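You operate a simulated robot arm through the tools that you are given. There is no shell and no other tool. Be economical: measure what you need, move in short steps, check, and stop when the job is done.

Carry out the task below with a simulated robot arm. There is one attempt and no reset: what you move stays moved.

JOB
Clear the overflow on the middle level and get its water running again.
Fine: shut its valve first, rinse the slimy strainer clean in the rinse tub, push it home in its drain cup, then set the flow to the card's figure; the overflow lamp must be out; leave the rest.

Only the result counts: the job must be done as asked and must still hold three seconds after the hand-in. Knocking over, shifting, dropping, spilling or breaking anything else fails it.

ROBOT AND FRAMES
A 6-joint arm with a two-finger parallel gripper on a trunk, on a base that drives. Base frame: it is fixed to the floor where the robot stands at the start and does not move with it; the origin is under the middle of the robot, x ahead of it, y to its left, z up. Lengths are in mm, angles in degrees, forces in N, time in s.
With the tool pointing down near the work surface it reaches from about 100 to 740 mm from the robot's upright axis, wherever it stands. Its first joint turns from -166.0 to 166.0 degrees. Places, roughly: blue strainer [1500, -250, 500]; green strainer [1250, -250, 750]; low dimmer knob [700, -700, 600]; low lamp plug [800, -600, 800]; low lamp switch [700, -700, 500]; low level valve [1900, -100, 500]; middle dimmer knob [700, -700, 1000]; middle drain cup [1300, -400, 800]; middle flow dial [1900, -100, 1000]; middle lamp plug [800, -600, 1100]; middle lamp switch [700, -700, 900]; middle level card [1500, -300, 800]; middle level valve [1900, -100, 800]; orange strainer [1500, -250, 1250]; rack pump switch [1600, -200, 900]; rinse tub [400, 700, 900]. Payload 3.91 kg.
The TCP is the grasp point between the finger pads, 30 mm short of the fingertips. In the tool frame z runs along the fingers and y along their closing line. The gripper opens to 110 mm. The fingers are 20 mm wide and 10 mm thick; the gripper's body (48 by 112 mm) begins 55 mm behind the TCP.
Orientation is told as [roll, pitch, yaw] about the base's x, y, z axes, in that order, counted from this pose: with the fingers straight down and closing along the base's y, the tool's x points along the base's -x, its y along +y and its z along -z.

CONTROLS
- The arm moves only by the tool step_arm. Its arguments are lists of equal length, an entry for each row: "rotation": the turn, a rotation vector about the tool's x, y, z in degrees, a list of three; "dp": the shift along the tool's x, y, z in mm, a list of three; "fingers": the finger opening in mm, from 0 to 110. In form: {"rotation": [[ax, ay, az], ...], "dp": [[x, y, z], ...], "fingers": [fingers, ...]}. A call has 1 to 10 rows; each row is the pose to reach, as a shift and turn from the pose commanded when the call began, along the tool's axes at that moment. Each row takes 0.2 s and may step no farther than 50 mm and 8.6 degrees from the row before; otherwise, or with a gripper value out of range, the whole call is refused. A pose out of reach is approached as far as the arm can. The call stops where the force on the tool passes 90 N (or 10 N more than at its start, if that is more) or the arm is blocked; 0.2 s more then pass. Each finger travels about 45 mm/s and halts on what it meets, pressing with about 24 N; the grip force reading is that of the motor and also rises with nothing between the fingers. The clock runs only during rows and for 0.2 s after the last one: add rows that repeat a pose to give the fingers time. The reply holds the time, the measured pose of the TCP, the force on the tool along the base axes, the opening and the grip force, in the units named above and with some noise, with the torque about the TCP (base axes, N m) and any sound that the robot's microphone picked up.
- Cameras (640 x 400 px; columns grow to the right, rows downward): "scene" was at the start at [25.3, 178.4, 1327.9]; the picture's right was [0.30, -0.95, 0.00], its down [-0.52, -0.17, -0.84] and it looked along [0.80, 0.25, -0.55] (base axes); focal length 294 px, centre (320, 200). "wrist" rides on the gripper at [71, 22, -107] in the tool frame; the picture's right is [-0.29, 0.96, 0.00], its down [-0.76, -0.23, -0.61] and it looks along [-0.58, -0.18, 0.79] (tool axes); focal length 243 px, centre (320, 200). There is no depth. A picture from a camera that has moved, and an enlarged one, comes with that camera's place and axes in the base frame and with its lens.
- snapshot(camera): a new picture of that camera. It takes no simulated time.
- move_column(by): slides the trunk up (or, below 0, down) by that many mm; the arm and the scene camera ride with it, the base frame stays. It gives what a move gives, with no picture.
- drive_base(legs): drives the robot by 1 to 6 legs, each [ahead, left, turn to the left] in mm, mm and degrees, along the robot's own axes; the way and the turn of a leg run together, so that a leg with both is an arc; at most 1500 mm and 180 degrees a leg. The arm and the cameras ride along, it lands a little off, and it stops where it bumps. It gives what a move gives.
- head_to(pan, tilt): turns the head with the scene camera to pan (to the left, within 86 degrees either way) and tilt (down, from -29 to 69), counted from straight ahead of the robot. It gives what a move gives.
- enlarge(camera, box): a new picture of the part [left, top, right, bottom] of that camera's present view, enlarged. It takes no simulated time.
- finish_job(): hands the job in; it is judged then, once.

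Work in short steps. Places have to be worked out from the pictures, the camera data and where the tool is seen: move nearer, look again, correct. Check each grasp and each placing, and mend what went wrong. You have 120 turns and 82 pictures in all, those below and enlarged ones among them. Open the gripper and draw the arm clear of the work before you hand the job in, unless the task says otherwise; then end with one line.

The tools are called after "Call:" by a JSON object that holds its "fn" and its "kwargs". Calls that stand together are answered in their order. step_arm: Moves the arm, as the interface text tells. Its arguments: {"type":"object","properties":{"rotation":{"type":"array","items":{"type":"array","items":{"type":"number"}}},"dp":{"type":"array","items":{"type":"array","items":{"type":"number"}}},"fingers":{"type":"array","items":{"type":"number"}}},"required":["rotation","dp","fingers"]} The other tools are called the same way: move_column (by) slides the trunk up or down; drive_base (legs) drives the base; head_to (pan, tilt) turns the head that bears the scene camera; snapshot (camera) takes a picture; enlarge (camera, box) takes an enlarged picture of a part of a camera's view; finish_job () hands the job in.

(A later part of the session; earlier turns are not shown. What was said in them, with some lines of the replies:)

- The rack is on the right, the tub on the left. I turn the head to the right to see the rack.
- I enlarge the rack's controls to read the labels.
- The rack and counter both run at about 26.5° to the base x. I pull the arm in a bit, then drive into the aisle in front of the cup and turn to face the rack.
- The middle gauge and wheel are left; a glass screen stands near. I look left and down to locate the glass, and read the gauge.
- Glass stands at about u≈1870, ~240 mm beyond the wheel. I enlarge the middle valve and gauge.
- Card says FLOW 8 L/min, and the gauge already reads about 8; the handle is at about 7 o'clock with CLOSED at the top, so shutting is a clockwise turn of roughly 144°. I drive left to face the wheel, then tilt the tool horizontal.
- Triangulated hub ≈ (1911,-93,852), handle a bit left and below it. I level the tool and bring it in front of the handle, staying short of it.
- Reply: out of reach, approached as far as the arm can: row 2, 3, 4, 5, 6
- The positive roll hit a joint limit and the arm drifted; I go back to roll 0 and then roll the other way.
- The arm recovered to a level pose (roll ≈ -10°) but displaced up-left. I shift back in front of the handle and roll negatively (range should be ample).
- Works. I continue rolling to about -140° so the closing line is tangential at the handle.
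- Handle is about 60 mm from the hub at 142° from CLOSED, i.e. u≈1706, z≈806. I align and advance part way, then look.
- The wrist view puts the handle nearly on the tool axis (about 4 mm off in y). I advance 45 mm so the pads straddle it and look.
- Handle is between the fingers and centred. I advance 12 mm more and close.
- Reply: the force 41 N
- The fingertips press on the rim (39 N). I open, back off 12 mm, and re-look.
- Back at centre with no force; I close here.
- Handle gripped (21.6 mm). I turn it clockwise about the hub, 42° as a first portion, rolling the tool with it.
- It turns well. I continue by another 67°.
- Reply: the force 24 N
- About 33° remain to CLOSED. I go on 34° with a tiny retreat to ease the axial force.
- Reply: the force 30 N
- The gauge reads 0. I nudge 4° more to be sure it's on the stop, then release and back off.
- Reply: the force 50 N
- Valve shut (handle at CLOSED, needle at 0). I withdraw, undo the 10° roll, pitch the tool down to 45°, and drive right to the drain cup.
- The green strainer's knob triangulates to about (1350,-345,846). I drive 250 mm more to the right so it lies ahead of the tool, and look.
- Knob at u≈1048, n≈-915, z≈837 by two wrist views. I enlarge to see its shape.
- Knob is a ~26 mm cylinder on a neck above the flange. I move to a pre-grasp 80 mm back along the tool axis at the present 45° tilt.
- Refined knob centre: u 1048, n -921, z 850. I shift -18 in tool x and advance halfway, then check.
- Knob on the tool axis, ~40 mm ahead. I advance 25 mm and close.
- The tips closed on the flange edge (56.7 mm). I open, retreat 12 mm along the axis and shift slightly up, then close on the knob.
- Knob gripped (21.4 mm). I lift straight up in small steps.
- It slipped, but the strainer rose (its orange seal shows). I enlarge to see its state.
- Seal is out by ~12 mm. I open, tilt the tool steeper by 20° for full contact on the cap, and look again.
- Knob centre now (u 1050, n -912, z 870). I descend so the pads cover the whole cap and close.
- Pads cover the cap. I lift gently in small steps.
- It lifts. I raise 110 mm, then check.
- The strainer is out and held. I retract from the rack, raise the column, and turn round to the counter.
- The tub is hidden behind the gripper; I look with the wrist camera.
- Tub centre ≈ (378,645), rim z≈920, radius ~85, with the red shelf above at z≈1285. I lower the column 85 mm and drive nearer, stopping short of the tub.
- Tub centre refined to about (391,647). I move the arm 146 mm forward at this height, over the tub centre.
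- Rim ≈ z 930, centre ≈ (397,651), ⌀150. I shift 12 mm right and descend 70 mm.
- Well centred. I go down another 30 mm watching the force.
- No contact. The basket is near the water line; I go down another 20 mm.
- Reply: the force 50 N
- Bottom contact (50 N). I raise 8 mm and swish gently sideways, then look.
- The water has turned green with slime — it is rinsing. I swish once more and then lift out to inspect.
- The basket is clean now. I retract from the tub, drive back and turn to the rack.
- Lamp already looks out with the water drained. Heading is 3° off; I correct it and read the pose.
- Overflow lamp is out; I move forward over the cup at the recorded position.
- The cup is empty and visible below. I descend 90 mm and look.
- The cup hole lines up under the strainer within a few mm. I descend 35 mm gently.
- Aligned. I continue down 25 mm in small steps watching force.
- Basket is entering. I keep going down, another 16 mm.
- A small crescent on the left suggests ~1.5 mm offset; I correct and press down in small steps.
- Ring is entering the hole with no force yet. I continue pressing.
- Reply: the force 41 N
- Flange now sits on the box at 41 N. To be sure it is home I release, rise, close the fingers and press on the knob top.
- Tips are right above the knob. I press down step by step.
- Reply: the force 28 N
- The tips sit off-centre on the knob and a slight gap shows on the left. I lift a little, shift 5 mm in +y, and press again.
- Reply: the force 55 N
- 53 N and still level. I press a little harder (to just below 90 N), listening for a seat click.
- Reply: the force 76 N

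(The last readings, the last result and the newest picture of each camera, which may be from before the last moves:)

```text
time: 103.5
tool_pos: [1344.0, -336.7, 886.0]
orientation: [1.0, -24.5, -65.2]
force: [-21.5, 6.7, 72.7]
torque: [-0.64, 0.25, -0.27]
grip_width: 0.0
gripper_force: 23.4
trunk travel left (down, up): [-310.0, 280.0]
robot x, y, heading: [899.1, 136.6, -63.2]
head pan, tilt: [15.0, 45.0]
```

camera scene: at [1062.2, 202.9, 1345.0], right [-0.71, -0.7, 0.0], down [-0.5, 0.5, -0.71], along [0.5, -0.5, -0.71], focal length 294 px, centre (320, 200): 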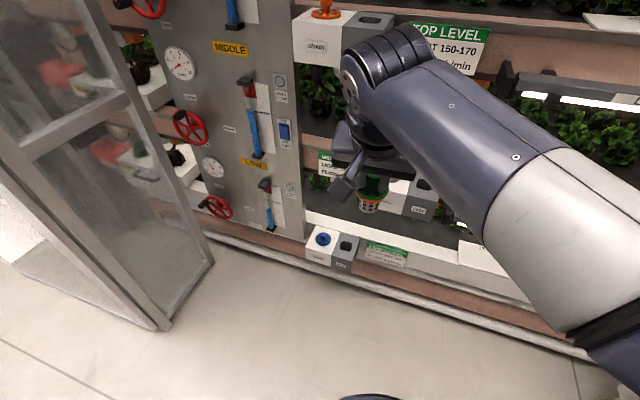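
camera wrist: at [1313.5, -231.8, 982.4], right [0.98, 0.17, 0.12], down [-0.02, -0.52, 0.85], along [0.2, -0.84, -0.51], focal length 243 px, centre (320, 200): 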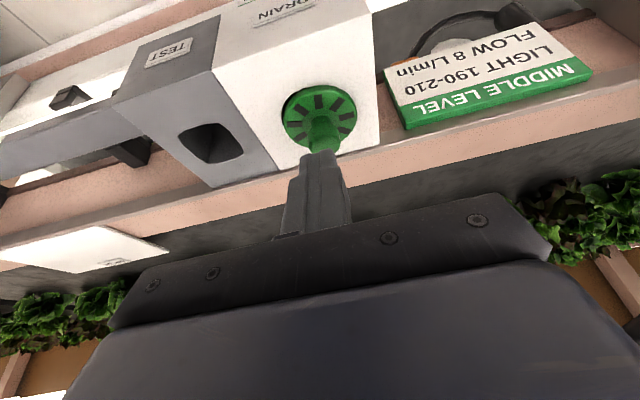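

It doesn't move at 73 N: hard stop. I lift off and inspect the seat.

Call:
{"fn": "step_arm", "kwargs": {"rotation": [[0, 0, 0], [0, 0, 0], [0, 0, 0]], "dp": [[-8, 0, -20], [-20, 0, -48], [-30, 0, -75]], "fingers": [0, 0, 30]}}

Call:
{"fn": "enlarge", "kwargs": {"camera": "wrist", "box": [230, 40, 390, 160]}}

```text
time: 104.3
tool_pos: [1344.7, -334.1, 949.7]
orientation: [0.3, -22.8, -65.0]
force: [0.0, -0.4, -0.2]
torque: [0.01, 0.0, 0.04]
grip_width: 30.3
gripper_force: 0.2
trunk travel left (down, up): [-310.0, 280.0]
robot x, y, heading: [901.2, 135.0, -63.4]
head pan, tilt: [15.0, 45.0]
```

```text
3.33 times, centred on (310, 100) of wrist
camera zoom: at [1318.3, -228.0, 1021.9], right [0.98, 0.17, 0.12], down [-0.01, -0.52, 0.85], along [0.2, -0.84, -0.51], focal length 809 px, centre (353, 533)
```

zoom: 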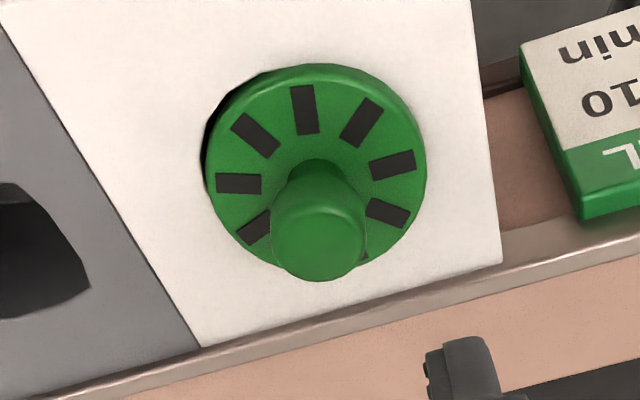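

I move back and flatten the tool, to view the flange edge-on with the wrist camera.

Call:
{"fn": "step_arm", "kwargs": {"rotation": [[0, 0, 0], [0, -5, 0], [0, -10, 0], [0, -15, 0], [0, -20, 0], [0, -25, 0], [0, -25, 0]], "dp": [[30, 0, -12], [60, 0, -20], [85, 0, -18], [100, 0, -5], [105, 0, 0], [109, 0, 8], [109, 0, 8]], "fingers": [60, 60, 60, 60, 60, 60, 60]}}

Call:
{"fn": "enlarge", "kwargs": {"camera": "wrist", "box": [220, 60, 420, 200]}}

```text
time: 105.9
tool_pos: [1302.8, -246.9, 901.9]
orientation: [0.5, -48.0, -65.1]
force: [-0.1, -0.2, -0.4]
torque: [0.0, 0.02, 0.0]
grip_width: 59.9
gripper_force: 0.0
trunk travel left (down, up): [-310.0, 280.0]
robot x, y, heading: [904.9, 136.4, -63.4]
head pan, tilt: [15.0, 45.0]
```

```text
2.86 times, centred on (320, 130) of wrist
camera zoom: at [1268.1, -122.4, 921.3], right [0.95, 0.23, 0.22], down [-0.19, -0.15, 0.97], along [0.26, -0.96, -0.1], focal length 693 px, centre (320, 400)
```

zoom: 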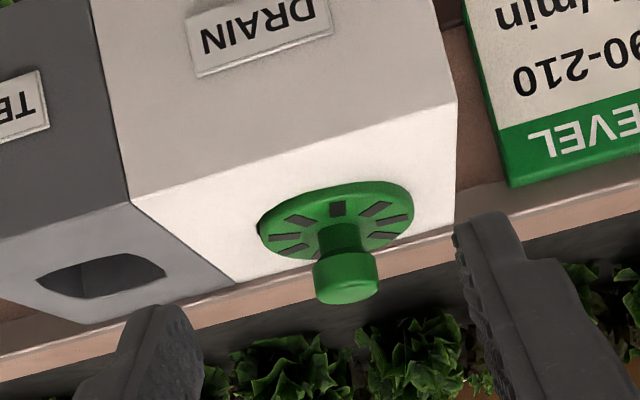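

I enlarge more strongly to judge flatness.

Call:
{"fn": "enlarge", "kwargs": {"camera": "wrist", "box": [290, 110, 360, 170]}}

```text
6.67 times, centred on (325, 140) of wrist
camera zoom: at [1268.1, -122.4, 921.3], right [0.95, 0.23, 0.22], down [-0.19, -0.15, 0.97], along [0.26, -0.96, -0.1], focal length 1618 px, centre (287, 600)
```

zoom: 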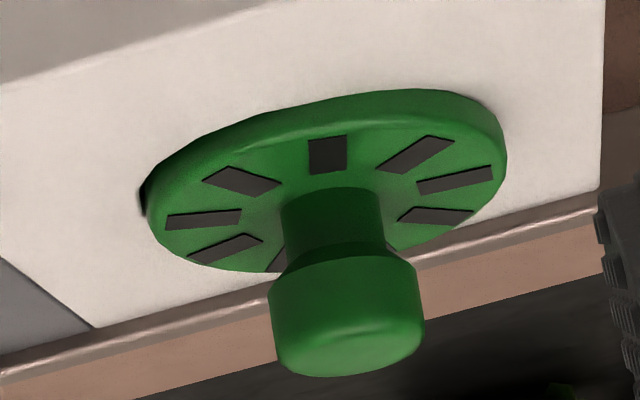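

The strainer looks tilted ~3° (left side down, right slightly up) — my release moved up too early. I go back over it, regrip the knob (which squares it), press, and this time open fully before rising.

Call:
{"fn": "step_arm", "kwargs": {"rotation": [[0, 0, 0], [0, 8.5, 0], [0, 17, 0], [0, 25, 0], [0, 25, 0]], "dp": [[-29.7, -1, -26.8], [-56.8, -2, -4.1], [-80.2, -3, 21.9], [-103.7, -4, 47.9], [-103.7, -4, 47.9]], "fingers": [50, 50, 50, 50, 50]}}

Call:
{"fn": "snapshot", "kwargs": {"camera": "wrist"}}

```text
time: 107.1
tool_pos: [1344.6, -344.7, 946.9]
orientation: [0.3, -22.9, -64.9]
force: [-0.6, 0.1, -0.4]
torque: [0.01, 0.0, 0.0]
grip_width: 50.2
gripper_force: 0.1
trunk travel left (down, up): [-310.0, 280.0]
robot x, y, heading: [902.4, 131.3, -63.7]
head pan, tilt: [15.0, 45.0]
```

```text
10 pictures are left
camera wrist: at [1317.3, -238.1, 1018.8], right [0.98, 0.17, 0.12], down [-0.01, -0.52, 0.85], along [0.2, -0.84, -0.51], focal length 243 px, centre (320, 200)
```

wrist: 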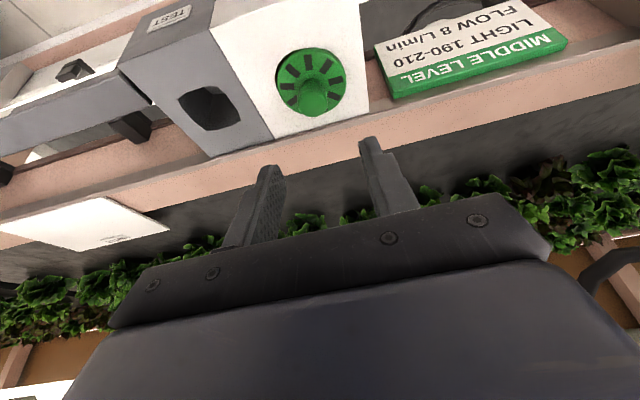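

I descend around the knob (3.5 mm left-shifted), close on it, then lift 2 mm, shift back 2.5 mm and press down.

Call:
{"fn": "step_arm", "kwargs": {"rotation": [[0, 0, 0], [0, 0, 0], [0, 0, 0], [0, 0, 0], [0, 0, 0], [0, 0, 0], [0, 0, 0]], "dp": [[12, 3.5, 35], [25.5, 3.5, 68.5], [25.5, 3.5, 68.5], [25.5, 3.5, 68.5], [25.5, 3.5, 68.5], [25.5, 3.5, 68.5], [25.5, 3.5, 68.5]], "fingers": [50, 50, 35, 15, 0, 0, 0]}}

Call:
{"fn": "step_arm", "kwargs": {"rotation": [[0, 0, 0], [0, 0, 0], [0, 0, 0], [0, 0, 0], [0, 0, 0], [0, 0, 0]], "dp": [[-1.2, 0, -2.8], [-1.2, -2.5, -2.8], [0, -2.5, 0], [1.2, -2.5, 2.8], [2, -2.5, 4.6], [2.7, -2.5, 6.4]], "fingers": [0, 0, 0, 0, 0, 0]}}

Call:
{"fn": "enlarge", "kwargs": {"camera": "wrist", "box": [250, 80, 390, 190]}}

```text
time: 108.7
tool_pos: [1348.2, -346.4, 875.6]
orientation: [0.3, -23.0, -65.1]
force: [-4.5, -3.2, 1.9]
torque: [-0.16, 0.14, -0.15]
grip_width: 21.8
gripper_force: 23.6
trunk travel left (down, up): [-310.0, 280.0]
robot x, y, heading: [904.4, 133.2, -63.8]
head pan, tilt: [15.0, 45.0]
```

```text
time: 110.1
tool_pos: [1346.7, -347.3, 868.2]
orientation: [0.3, -23.3, -65.0]
force: [-0.9, -2.5, 15.9]
torque: [-0.29, -0.01, -0.01]
grip_width: 21.9
gripper_force: 23.9
trunk travel left (down, up): [-310.0, 280.0]
robot x, y, heading: [897.5, 131.2, -63.4]
head pan, tilt: [15.0, 45.0]
```

```text
3.64 times, centred on (320, 135) of wrist
camera zoom: at [1320.1, -240.4, 939.8], right [0.98, 0.17, 0.12], down [-0.02, -0.52, 0.86], along [0.2, -0.84, -0.5], focal length 882 px, centre (320, 436)
```

zoom: 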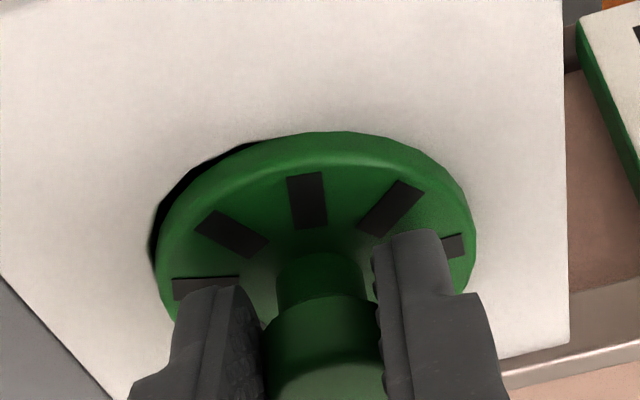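

A crescent still shows on the left/aisle side, so the strainer is ~3 mm too far right. I lift 5 mm, shift -3.5 in y and 1.5 back, and press again.

Call:
{"fn": "step_arm", "kwargs": {"rotation": [[0, 0, 0], [0, 0, 0], [0, 0, 0], [0, 0, 0], [0, 0, 0], [0, 0, 0], [0, 0, 0], [0, 0, 0]], "dp": [[-2.7, 0, -6.4], [-1.3, -2, -7], [-1.3, -3.5, -7], [0.1, -3.5, -3.5], [1.4, -3.5, -0.6], [2.2, -3.5, 1.2], [3, -3.5, 3], [3.8, -3.5, 5]], "fingers": [0, 0, 0, 0, 0, 0, 0, 0]}}

Call:
{"fn": "enlarge", "kwargs": {"camera": "wrist", "box": [250, 80, 390, 190]}}

```text
time: 111.9
tool_pos: [1343.2, -346.8, 866.9]
orientation: [0.7, -23.7, -65.1]
force: [1.6, -1.0, 37.5]
torque: [-0.1, 0.14, 0.02]
grip_width: 21.8
gripper_force: 24.3
trunk travel left (down, up): [-310.0, 280.0]
robot x, y, heading: [901.4, 132.8, -63.9]
head pan, tilt: [15.0, 45.0]
```

```text
3.64 times, centred on (320, 135) of wrist
camera zoom: at [1315.6, -240.1, 937.1], right [0.98, 0.17, 0.12], down [-0.02, -0.51, 0.86], along [0.21, -0.84, -0.5], focal length 882 px, centre (320, 436)
```

zoom: 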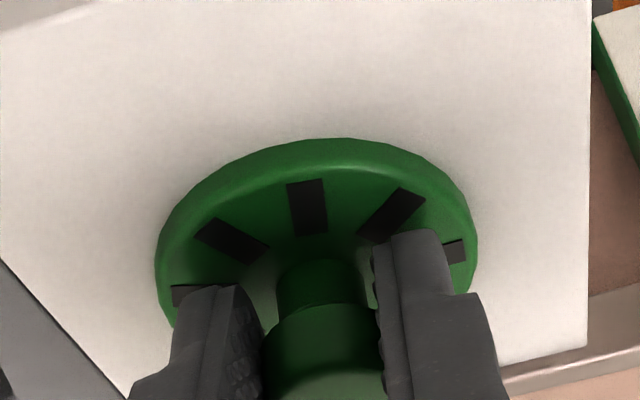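

Flush all round now. I press a bit more, then open fully in place before rising.

Call:
{"fn": "step_arm", "kwargs": {"rotation": [[0, 0, 0], [0, 0, 0], [0, 0, 0], [0, 0, 0]], "dp": [[0.8, 0, 1.8], [1.6, 0, 3.7], [2, 0, 4.6], [2, 0, 4.6]], "fingers": [0, 0, 0, 0]}}

Call:
{"fn": "step_arm", "kwargs": {"rotation": [[0, 0, 0], [0, 0, 0], [0, 0, 0], [0, 0, 0], [0, 0, 0], [0, 0, 0]], "dp": [[-3, 0, -7], [-3, 0, -7], [-3, 0, -7], [-10, 0, -25], [-22, 0, -52], [-22, 0, -52]], "fingers": [26, 45, 50, 50, 50, 50]}}

Call:
{"fn": "enlarge", "kwargs": {"camera": "wrist", "box": [230, 40, 390, 160]}}

```text
time: 112.9
tool_pos: [1341.9, -348.0, 866.7]
orientation: [0.8, -24.1, -65.2]
force: [-3.5, 4.3, 59.1]
torque: [0.23, 0.65, -0.06]
grip_width: 21.7
gripper_force: 24.2
trunk travel left (down, up): [-310.0, 280.0]
robot x, y, heading: [903.9, 134.0, -63.6]
head pan, tilt: [15.0, 45.0]
```

```text
time: 114.3
tool_pos: [1341.7, -347.6, 911.8]
orientation: [0.3, -22.9, -64.8]
force: [-0.1, -0.1, 0.0]
torque: [-0.01, -0.04, 0.0]
grip_width: 50.0
gripper_force: 0.1
trunk travel left (down, up): [-310.0, 280.0]
robot x, y, heading: [902.4, 136.9, -63.4]
head pan, tilt: [15.0, 45.0]
```

```text
3.33 times, centred on (310, 100) of wrist
camera zoom: at [1314.3, -240.6, 983.7], right [0.98, 0.16, 0.12], down [-0.01, -0.52, 0.85], along [0.2, -0.84, -0.51], focal length 809 px, centre (353, 533)
```

zoom: 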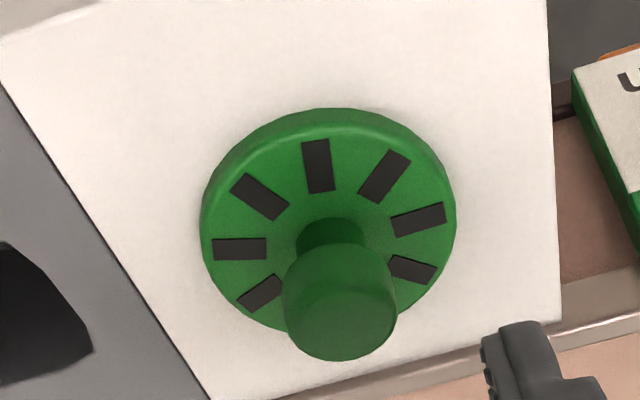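

The strainer sits flush and level all round (hard stop at 59 N). Next the valve: I rise, retract, and drive back left in front of the wheel.

Call:
{"fn": "step_arm", "kwargs": {"rotation": [[0, 0, 0], [0, 0, 0], [0, 0, 0], [0, 0, 0], [0, 0, 0], [0, 0, 0], [0, 0, 0]], "dp": [[-12, 0, -28], [-23, 0, -55], [20, 0, -73], [62, 0, -91], [104, 0, -108], [146, 0, -126], [184.5, 0, -142]], "fingers": [50, 60, 60, 60, 60, 60, 60]}}

Call:
{"fn": "move_column", "kwargs": {"by": -35}}

Call:
{"fn": "drive_base", "kwargs": {"legs": [[0, 588, 0]]}}

```text
time: 115.9
tool_pos: [1247.1, -141.0, 968.7]
orientation: [0.4, -22.9, -65.0]
force: [1.2, -0.1, -0.6]
torque: [0.01, 0.0, 0.0]
grip_width: 60.0
gripper_force: 0.0
trunk travel left (down, up): [-310.0, 280.0]
robot x, y, heading: [901.6, 137.1, -63.5]
head pan, tilt: [15.0, 45.0]
```

```text
time: 116.7
tool_pos: [1248.3, -141.9, 935.3]
orientation: [0.3, -23.0, -64.9]
force: [-0.4, -0.9, -0.7]
torque: [-0.02, 0.0, -0.03]
grip_width: 60.0
gripper_force: 0.1
trunk travel left (down, up): [-275.0, 315.0]
robot x, y, heading: [903.3, 137.2, -63.4]
head pan, tilt: [15.0, 45.0]
```

```text
time: 120.0
tool_pos: [1770.3, 118.0, 934.1]
orientation: [0.3, -23.0, -65.1]
force: [-0.4, 0.3, -0.1]
torque: [-0.02, 0.03, 0.0]
grip_width: 59.9
gripper_force: 0.1
trunk travel left (down, up): [-275.0, 315.0]
robot x, y, heading: [1427.6, 396.5, -63.6]
head pan, tilt: [15.0, 45.0]
```

The base stands exactly as before. I level the tool and line up with the handle at CLOSED.

Call:
{"fn": "step_arm", "kwargs": {"rotation": [[0, -8.4, 0], [0, -16.8, 0], [0, -25.2, 0], [0, -33.6, 0], [0, -42, 0], [0, -50.4, 0], [0, -58.8, 0], [0, -66, 0], [0, -66, 0]], "dp": [[-1, 5, 4], [-2, 10, 8], [-3, 15, 12], [-4, 20, 16], [-5, 25, 20], [-6, 30, 24], [-7, 34, 28], [-8.4, 38, 31.7], [-8.4, 38, 31.7]], "fingers": [60, 60, 60, 60, 60, 60, 60, 60, 60]}}

Call:
{"fn": "head_to", "kwargs": {"pan": 40, "tilt": 35}}

```text
time: 122.0
tool_pos: [1815.2, 115.8, 908.8]
orientation: [16.4, -89.0, -81.4]
force: [0.2, -0.1, -0.7]
torque: [0.01, -0.01, 0.01]
grip_width: 60.0
gripper_force: 0.0
trunk travel left (down, up): [-275.0, 315.0]
robot x, y, heading: [1425.9, 394.0, -63.5]
head pan, tilt: [15.0, 45.0]
```

```text
time: 122.9
tool_pos: [1814.6, 117.3, 908.2]
orientation: [15.8, -89.0, -80.7]
force: [-0.2, 0.1, -0.7]
torque: [-0.03, -0.02, -0.04]
grip_width: 60.0
gripper_force: 0.1
trunk travel left (down, up): [-275.0, 315.0]
robot x, y, heading: [1423.1, 393.7, -63.4]
head pan, tilt: [40.0, 35.0]
```

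Aligned at u 1677, z 908. I advance 130 mm (with small drift corrections) and check with the wrist camera.

Call:
{"fn": "step_arm", "kwargs": {"rotation": [[0, 0, 0], [0, 0, 0], [0, 0, 0], [0, 0, 0]], "dp": [[-1, 1, 45], [-1, 2, 90], [-2, 3, 130], [-2, 3, 130]], "fingers": [60, 60, 60, 60]}}

Call:
{"fn": "snapshot", "kwargs": {"camera": "wrist"}}

```text
time: 123.9
tool_pos: [1870.5, -0.2, 907.8]
orientation: [14.0, -88.9, -78.9]
force: [0.3, 0.5, 0.0]
torque: [-0.01, 0.03, 0.01]
grip_width: 59.9
gripper_force: 0.0
trunk travel left (down, up): [-275.0, 315.0]
robot x, y, heading: [1426.9, 399.6, -63.5]
head pan, tilt: [40.0, 35.0]
```

```text
6 pictures are left
camera wrist: at [1844.2, 107.1, 839.5], right [0.87, 0.4, 0.29], down [-0.46, 0.44, 0.77], along [0.18, -0.8, 0.57], focal length 243 px, centre (320, 200)
```

wrist: 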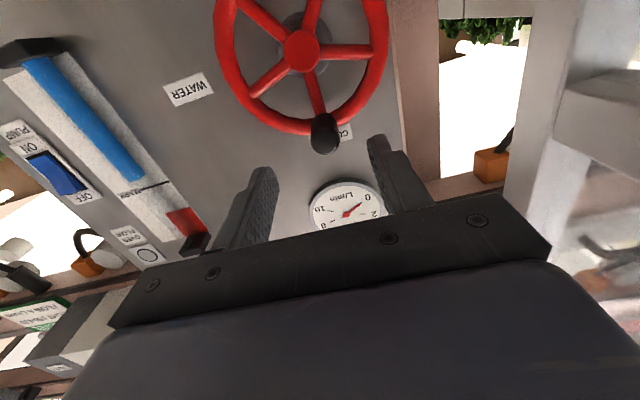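

Handle lies on the axis. I advance 52 mm and close on it.

Call:
{"fn": "step_arm", "kwargs": {"rotation": [[0, 0, 0], [0, 0, 0], [0, 0, 0], [0, 0, 0], [0, 0, 0], [0, 0, 0], [0, 0, 0]], "dp": [[0, 2, 30], [0, 3, 52], [0, 3, 52], [0, 3, 52], [0, 3, 52], [0, 3, 52], [0, 3, 52]], "fingers": [60, 60, 45, 30, 15, 10, 10]}}

```text
time: 125.5
tool_pos: [1897.9, -47.0, 907.0]
orientation: [17.2, -88.9, -82.4]
force: [1.9, -1.6, 0.6]
torque: [0.07, -0.06, -1.18]
grip_width: 21.9
gripper_force: 45.1
trunk travel left (down, up): [-275.0, 315.0]
robot x, y, heading: [1425.3, 391.8, -63.5]
head pan, tilt: [40.0, 35.0]
```

Gripped. I turn counter-clockwise 67° about the hub.

Call:
{"fn": "step_arm", "kwargs": {"rotation": [[0, 0, -8.4], [0, 0, -16.8], [0, 0, -25.2], [0, 0, -33.6], [0, 0, -42], [0, 0, -50.4], [0, 0, -58.8], [0, 0, -67.2]], "dp": [[0.9, 8.1, 0], [3, 16, 0], [6.1, 23.4, 0], [10.4, 30.4, 0], [15.6, 36.6, 0], [21.7, 42, 0], [28.5, 46.5, 0], [35.8, 50, 0]], "fingers": [10, 10, 10, 10, 10, 10, 10, 10]}}

```text
time: 127.3
tool_pos: [1942.9, -24.5, 870.5]
orientation: [-88.8, -22.9, 24.6]
force: [5.8, -8.8, 4.8]
torque: [-1.01, -0.26, -0.83]
grip_width: 21.8
gripper_force: 44.7
trunk travel left (down, up): [-275.0, 315.0]
robot x, y, heading: [1425.9, 397.0, -63.4]
head pan, tilt: [40.0, 35.0]
```

Angle ≈ 70° from CLOSED. I continue 67° more, then read the gauge.

Call:
{"fn": "step_arm", "kwargs": {"rotation": [[0, 0, -8.4], [0, 0, -16.8], [0, 0, -25.2], [0, 0, -33.6], [0, 0, -42], [0, 0, -50.4], [0, 0, -58.8], [0, 0, -67.2]], "dp": [[0.9, 8.1, 0], [3, 16, 0], [6.1, 23.4, 0], [10.4, 30.4, 0], [15.6, 36.6, 0], [21.7, 42, 0], [28.5, 46.5, 0], [35.8, 50, 0]], "fingers": [10, 10, 10, 10, 10, 10, 10, 10]}}

Call:
{"fn": "enlarge", "kwargs": {"camera": "scene", "box": [490, 130, 590, 210]}}

```text
time: 129.1
tool_pos: [1928.8, -30.7, 811.0]
orientation: [-88.3, 44.3, 26.1]
force: [7.9, -15.2, 0.6]
torque: [-0.71, -0.33, 0.39]
grip_width: 21.5
gripper_force: 44.6
trunk travel left (down, up): [-275.0, 315.0]
robot x, y, heading: [1422.5, 396.9, -63.7]
head pan, tilt: [40.0, 35.0]
```

```text
5.00 times, centred on (540, 170) of scene
camera zoom: at [1617.4, 479.2, 1324.9], right [-0.4, -0.92, 0.0], down [-0.53, 0.23, -0.82], along [0.75, -0.33, -0.57], focal length 1472 px, centre (-780, 350)
```

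zoom: 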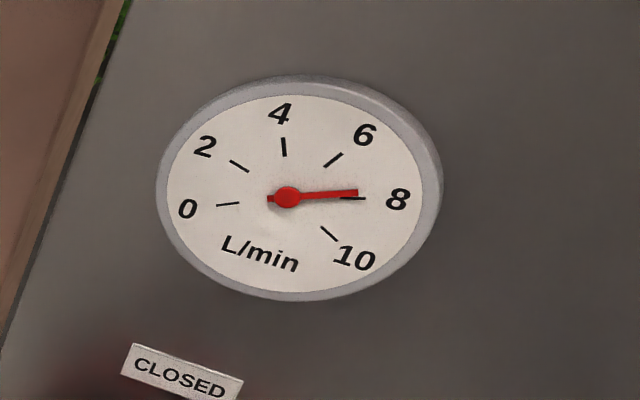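

Gauge ≈ 7.7 (handle ≈ 138°). I turn 5.6° more.

Call:
{"fn": "step_arm", "kwargs": {"rotation": [[0, 0, -2.8], [0, 0, -5.6], [0, 0, -5.6]], "dp": [[0.1, 2.7, 0], [0.5, 5.4, 0], [0.5, 5.4, 0]], "fingers": [10, 10, 10]}}

Call:
{"fn": "enlarge", "kwargs": {"camera": "scene", "box": [510, 145, 570, 195]}}

```text
time: 129.9
tool_pos: [1924.5, -32.8, 807.0]
orientation: [-88.4, 49.7, 26.2]
force: [10.9, -23.6, 4.0]
torque: [-0.28, 0.0, 0.85]
grip_width: 21.5
gripper_force: 44.7
trunk travel left (down, up): [-275.0, 315.0]
robot x, y, heading: [1423.2, 398.0, -63.7]
head pan, tilt: [40.0, 35.0]
```

```text
8.00 times, centred on (540, 170) of scene
camera zoom: at [1617.6, 478.5, 1324.9], right [-0.4, -0.92, 0.0], down [-0.53, 0.23, -0.82], along [0.75, -0.33, -0.57], focal length 2355 px, centre (-1440, 440)
```

zoom: 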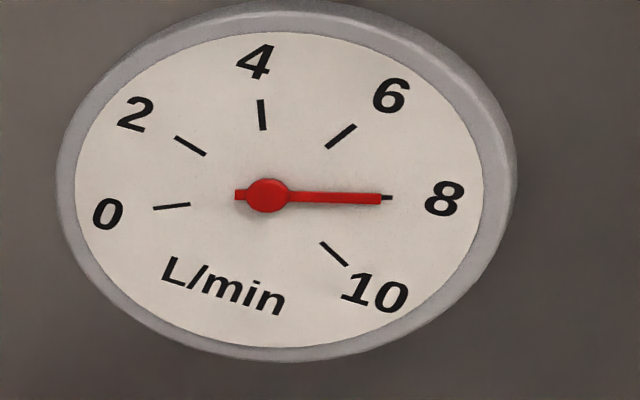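

Needle on the 8 mark. I open in place, then back straight out.

Call:
{"fn": "step_arm", "kwargs": {"rotation": [[0, 0, 0], [0, 0, 0], [0, 0, 0], [0, 0, 0], [0, 0, 0], [0, 0, 0], [0, 0, 0]], "dp": [[0, 0, 0], [0, 0, 0], [0, 0, 0], [0, 0, -20], [0, 0, -60], [0, 0, -100], [0, 0, -140]], "fingers": [30, 50, 60, 60, 60, 60, 60]}}

Call:
{"fn": "enlarge", "kwargs": {"camera": "scene", "box": [510, 145, 570, 195]}}

```text
time: 131.5
tool_pos: [1864.2, 94.6, 812.3]
orientation: [-88.5, 49.7, 26.3]
force: [-0.6, -0.1, -0.2]
torque: [-0.01, 0.01, -0.03]
grip_width: 59.8
gripper_force: 0.1
trunk travel left (down, up): [-275.0, 315.0]
robot x, y, heading: [1421.4, 398.5, -63.4]
head pan, tilt: [40.0, 35.0]
```

```text
8.00 times, centred on (540, 170) of scene
camera zoom: at [1617.0, 480.1, 1324.9], right [-0.4, -0.92, 0.0], down [-0.53, 0.23, -0.82], along [0.75, -0.33, -0.57], focal length 2355 px, centre (-1440, 440)
```

zoom: 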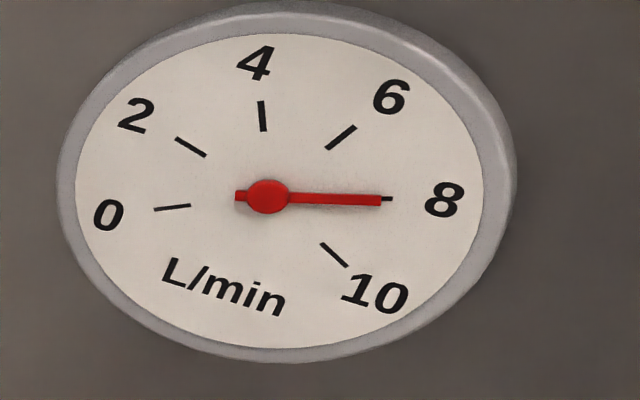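

Flow holds at 8. I draw the arm further back, turn the head, and check lamp and cup with the water running.

Call:
{"fn": "step_arm", "kwargs": {"rotation": [[0, 0, 0], [0, 0, 0], [0, 0, 0], [0, 0, 0], [0, 0, 0], [0, 0, 0]], "dp": [[0, 0, -25], [0, 0, -50], [0, 0, -50], [0, 0, -50], [0, 0, -50], [0, 0, -50]], "fingers": [60, 60, 60, 60, 60, 60]}}

Call:
{"fn": "head_to", "kwargs": {"pan": -5, "tilt": 35}}

Call:
{"fn": "snapshot", "kwargs": {"camera": "scene"}}

```text
time: 132.9
tool_pos: [1843.8, 140.2, 813.2]
orientation: [-88.4, 49.6, 26.3]
force: [0.4, 0.6, 0.5]
torque: [0.01, -0.05, 0.01]
grip_width: 60.0
gripper_force: 0.1
trunk travel left (down, up): [-275.0, 315.0]
robot x, y, heading: [1422.6, 393.8, -63.4]
head pan, tilt: [40.0, 35.0]
```

```text
time: 134.1
tool_pos: [1844.6, 139.9, 812.1]
orientation: [-88.4, 49.7, 26.3]
force: [-0.5, 0.3, -0.2]
torque: [0.01, 0.03, -0.02]
grip_width: 59.9
gripper_force: 0.0
trunk travel left (down, up): [-275.0, 315.0]
robot x, y, heading: [1428.4, 395.1, -63.5]
head pan, tilt: [-5.0, 35.0]
```

```text
2 pictures are left
camera scene: at [1568.3, 433.7, 1324.9], right [-0.93, -0.37, 0.0], down [-0.21, 0.53, -0.82], along [0.3, -0.76, -0.57], focal length 294 px, centre (320, 200)
```

scene: 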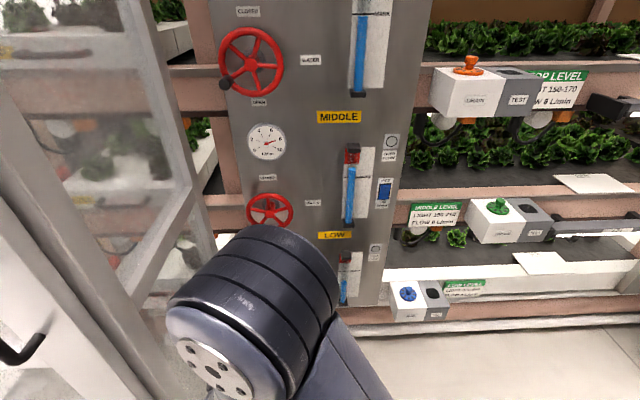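

The lamp looks out and the cup dry. One enlargement to confirm.

Call:
{"fn": "enlarge", "kwargs": {"camera": "scene", "box": [330, 120, 550, 258]}}

```text
2.90 times, centred on (440, 189) of scene
camera zoom: at [1568.3, 433.7, 1324.9], right [-0.93, -0.37, 0.0], down [-0.21, 0.53, -0.82], along [0.3, -0.76, -0.57], focal length 853 px, centre (-28, 232)
```

zoom: 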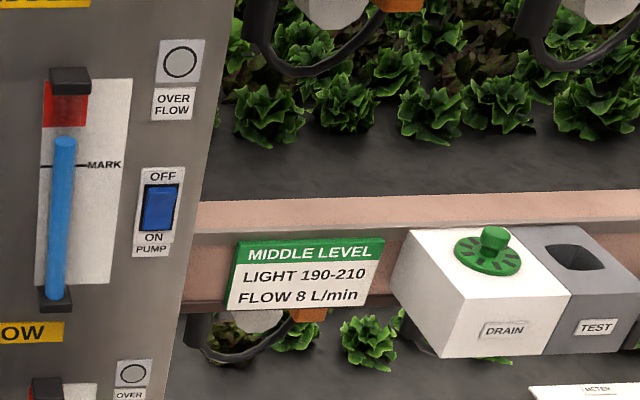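

Lamp out, cup dry, level just above the mark. I let some seconds pass and use the last picture to see it stays stable.

Call:
{"fn": "step_arm", "kwargs": {"rotation": [[0, 0, 0], [0, 0, 0], [0, 0, 0], [0, 0, 0], [0, 0, 0], [0, 0, 0], [0, 0, 0], [0, 0, 0], [0, 0, 0], [0, 0, 0]], "dp": [[0, 0, -10], [0, 0, -10], [0, 0, -10], [0, 0, -10], [0, 0, -10], [0, 0, -10], [0, 0, -10], [0, 0, -10], [0, 0, -10], [0, 0, -10]], "fingers": [60, 60, 60, 60, 60, 60, 60, 60, 60, 60]}}

Call:
{"fn": "step_arm", "kwargs": {"rotation": [[0, 0, 0], [0, 0, 0], [0, 0, 0], [0, 0, 0], [0, 0, 0], [0, 0, 0], [0, 0, 0], [0, 0, 0], [0, 0, 0], [0, 0, 0]], "dp": [[0, 0, 0], [0, 0, 0], [0, 0, 0], [0, 0, 0], [0, 0, 0], [0, 0, 0], [0, 0, 0], [0, 0, 0], [0, 0, 0], [0, 0, 0]], "fingers": [60, 60, 60, 60, 60, 60, 60, 60, 60, 60]}}

Call:
{"fn": "enlarge", "kwargs": {"camera": "scene", "box": [330, 120, 550, 258]}}

```text
time: 136.2
tool_pos: [1839.4, 149.9, 812.6]
orientation: [-88.4, 49.7, 26.3]
force: [0.0, 0.2, 0.1]
torque: [0.01, 0.02, 0.01]
grip_width: 59.7
gripper_force: 0.0
trunk travel left (down, up): [-275.0, 315.0]
robot x, y, heading: [1428.0, 397.8, -63.5]
head pan, tilt: [-5.0, 35.0]
```

```text
time: 138.4
tool_pos: [1841.5, 149.6, 811.5]
orientation: [-88.4, 49.7, 26.3]
force: [-0.4, 0.0, 0.3]
torque: [0.01, -0.01, 0.02]
grip_width: 59.9
gripper_force: 0.1
trunk travel left (down, up): [-275.0, 315.0]
robot x, y, heading: [1426.4, 395.6, -63.5]
head pan, tilt: [-5.0, 35.0]
```

```text
2.90 times, centred on (440, 189) of scene
camera zoom: at [1568.3, 433.7, 1324.9], right [-0.93, -0.36, 0.0], down [-0.21, 0.53, -0.82], along [0.3, -0.76, -0.57], focal length 853 px, centre (-28, 232)
```

zoom: 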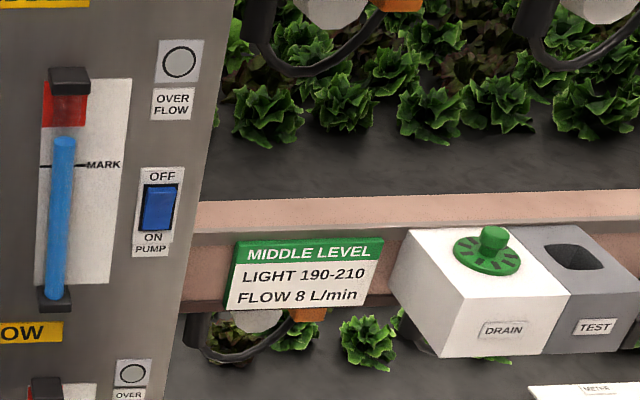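

The level is steady, the lamp is out, the strainer is seated, the gripper is open and the arm is clear. I hand the job in.

Call:
{"fn": "finish_job", "kwargs": {}}

```text
The job is handed in.
```

The middle level is running again and I have handed the job in: valve shut first, strainer rinsed clean and seated flush in its drain cup, flow back at the card's 8 L/min, and the overflow lamp out and steady when last checked.
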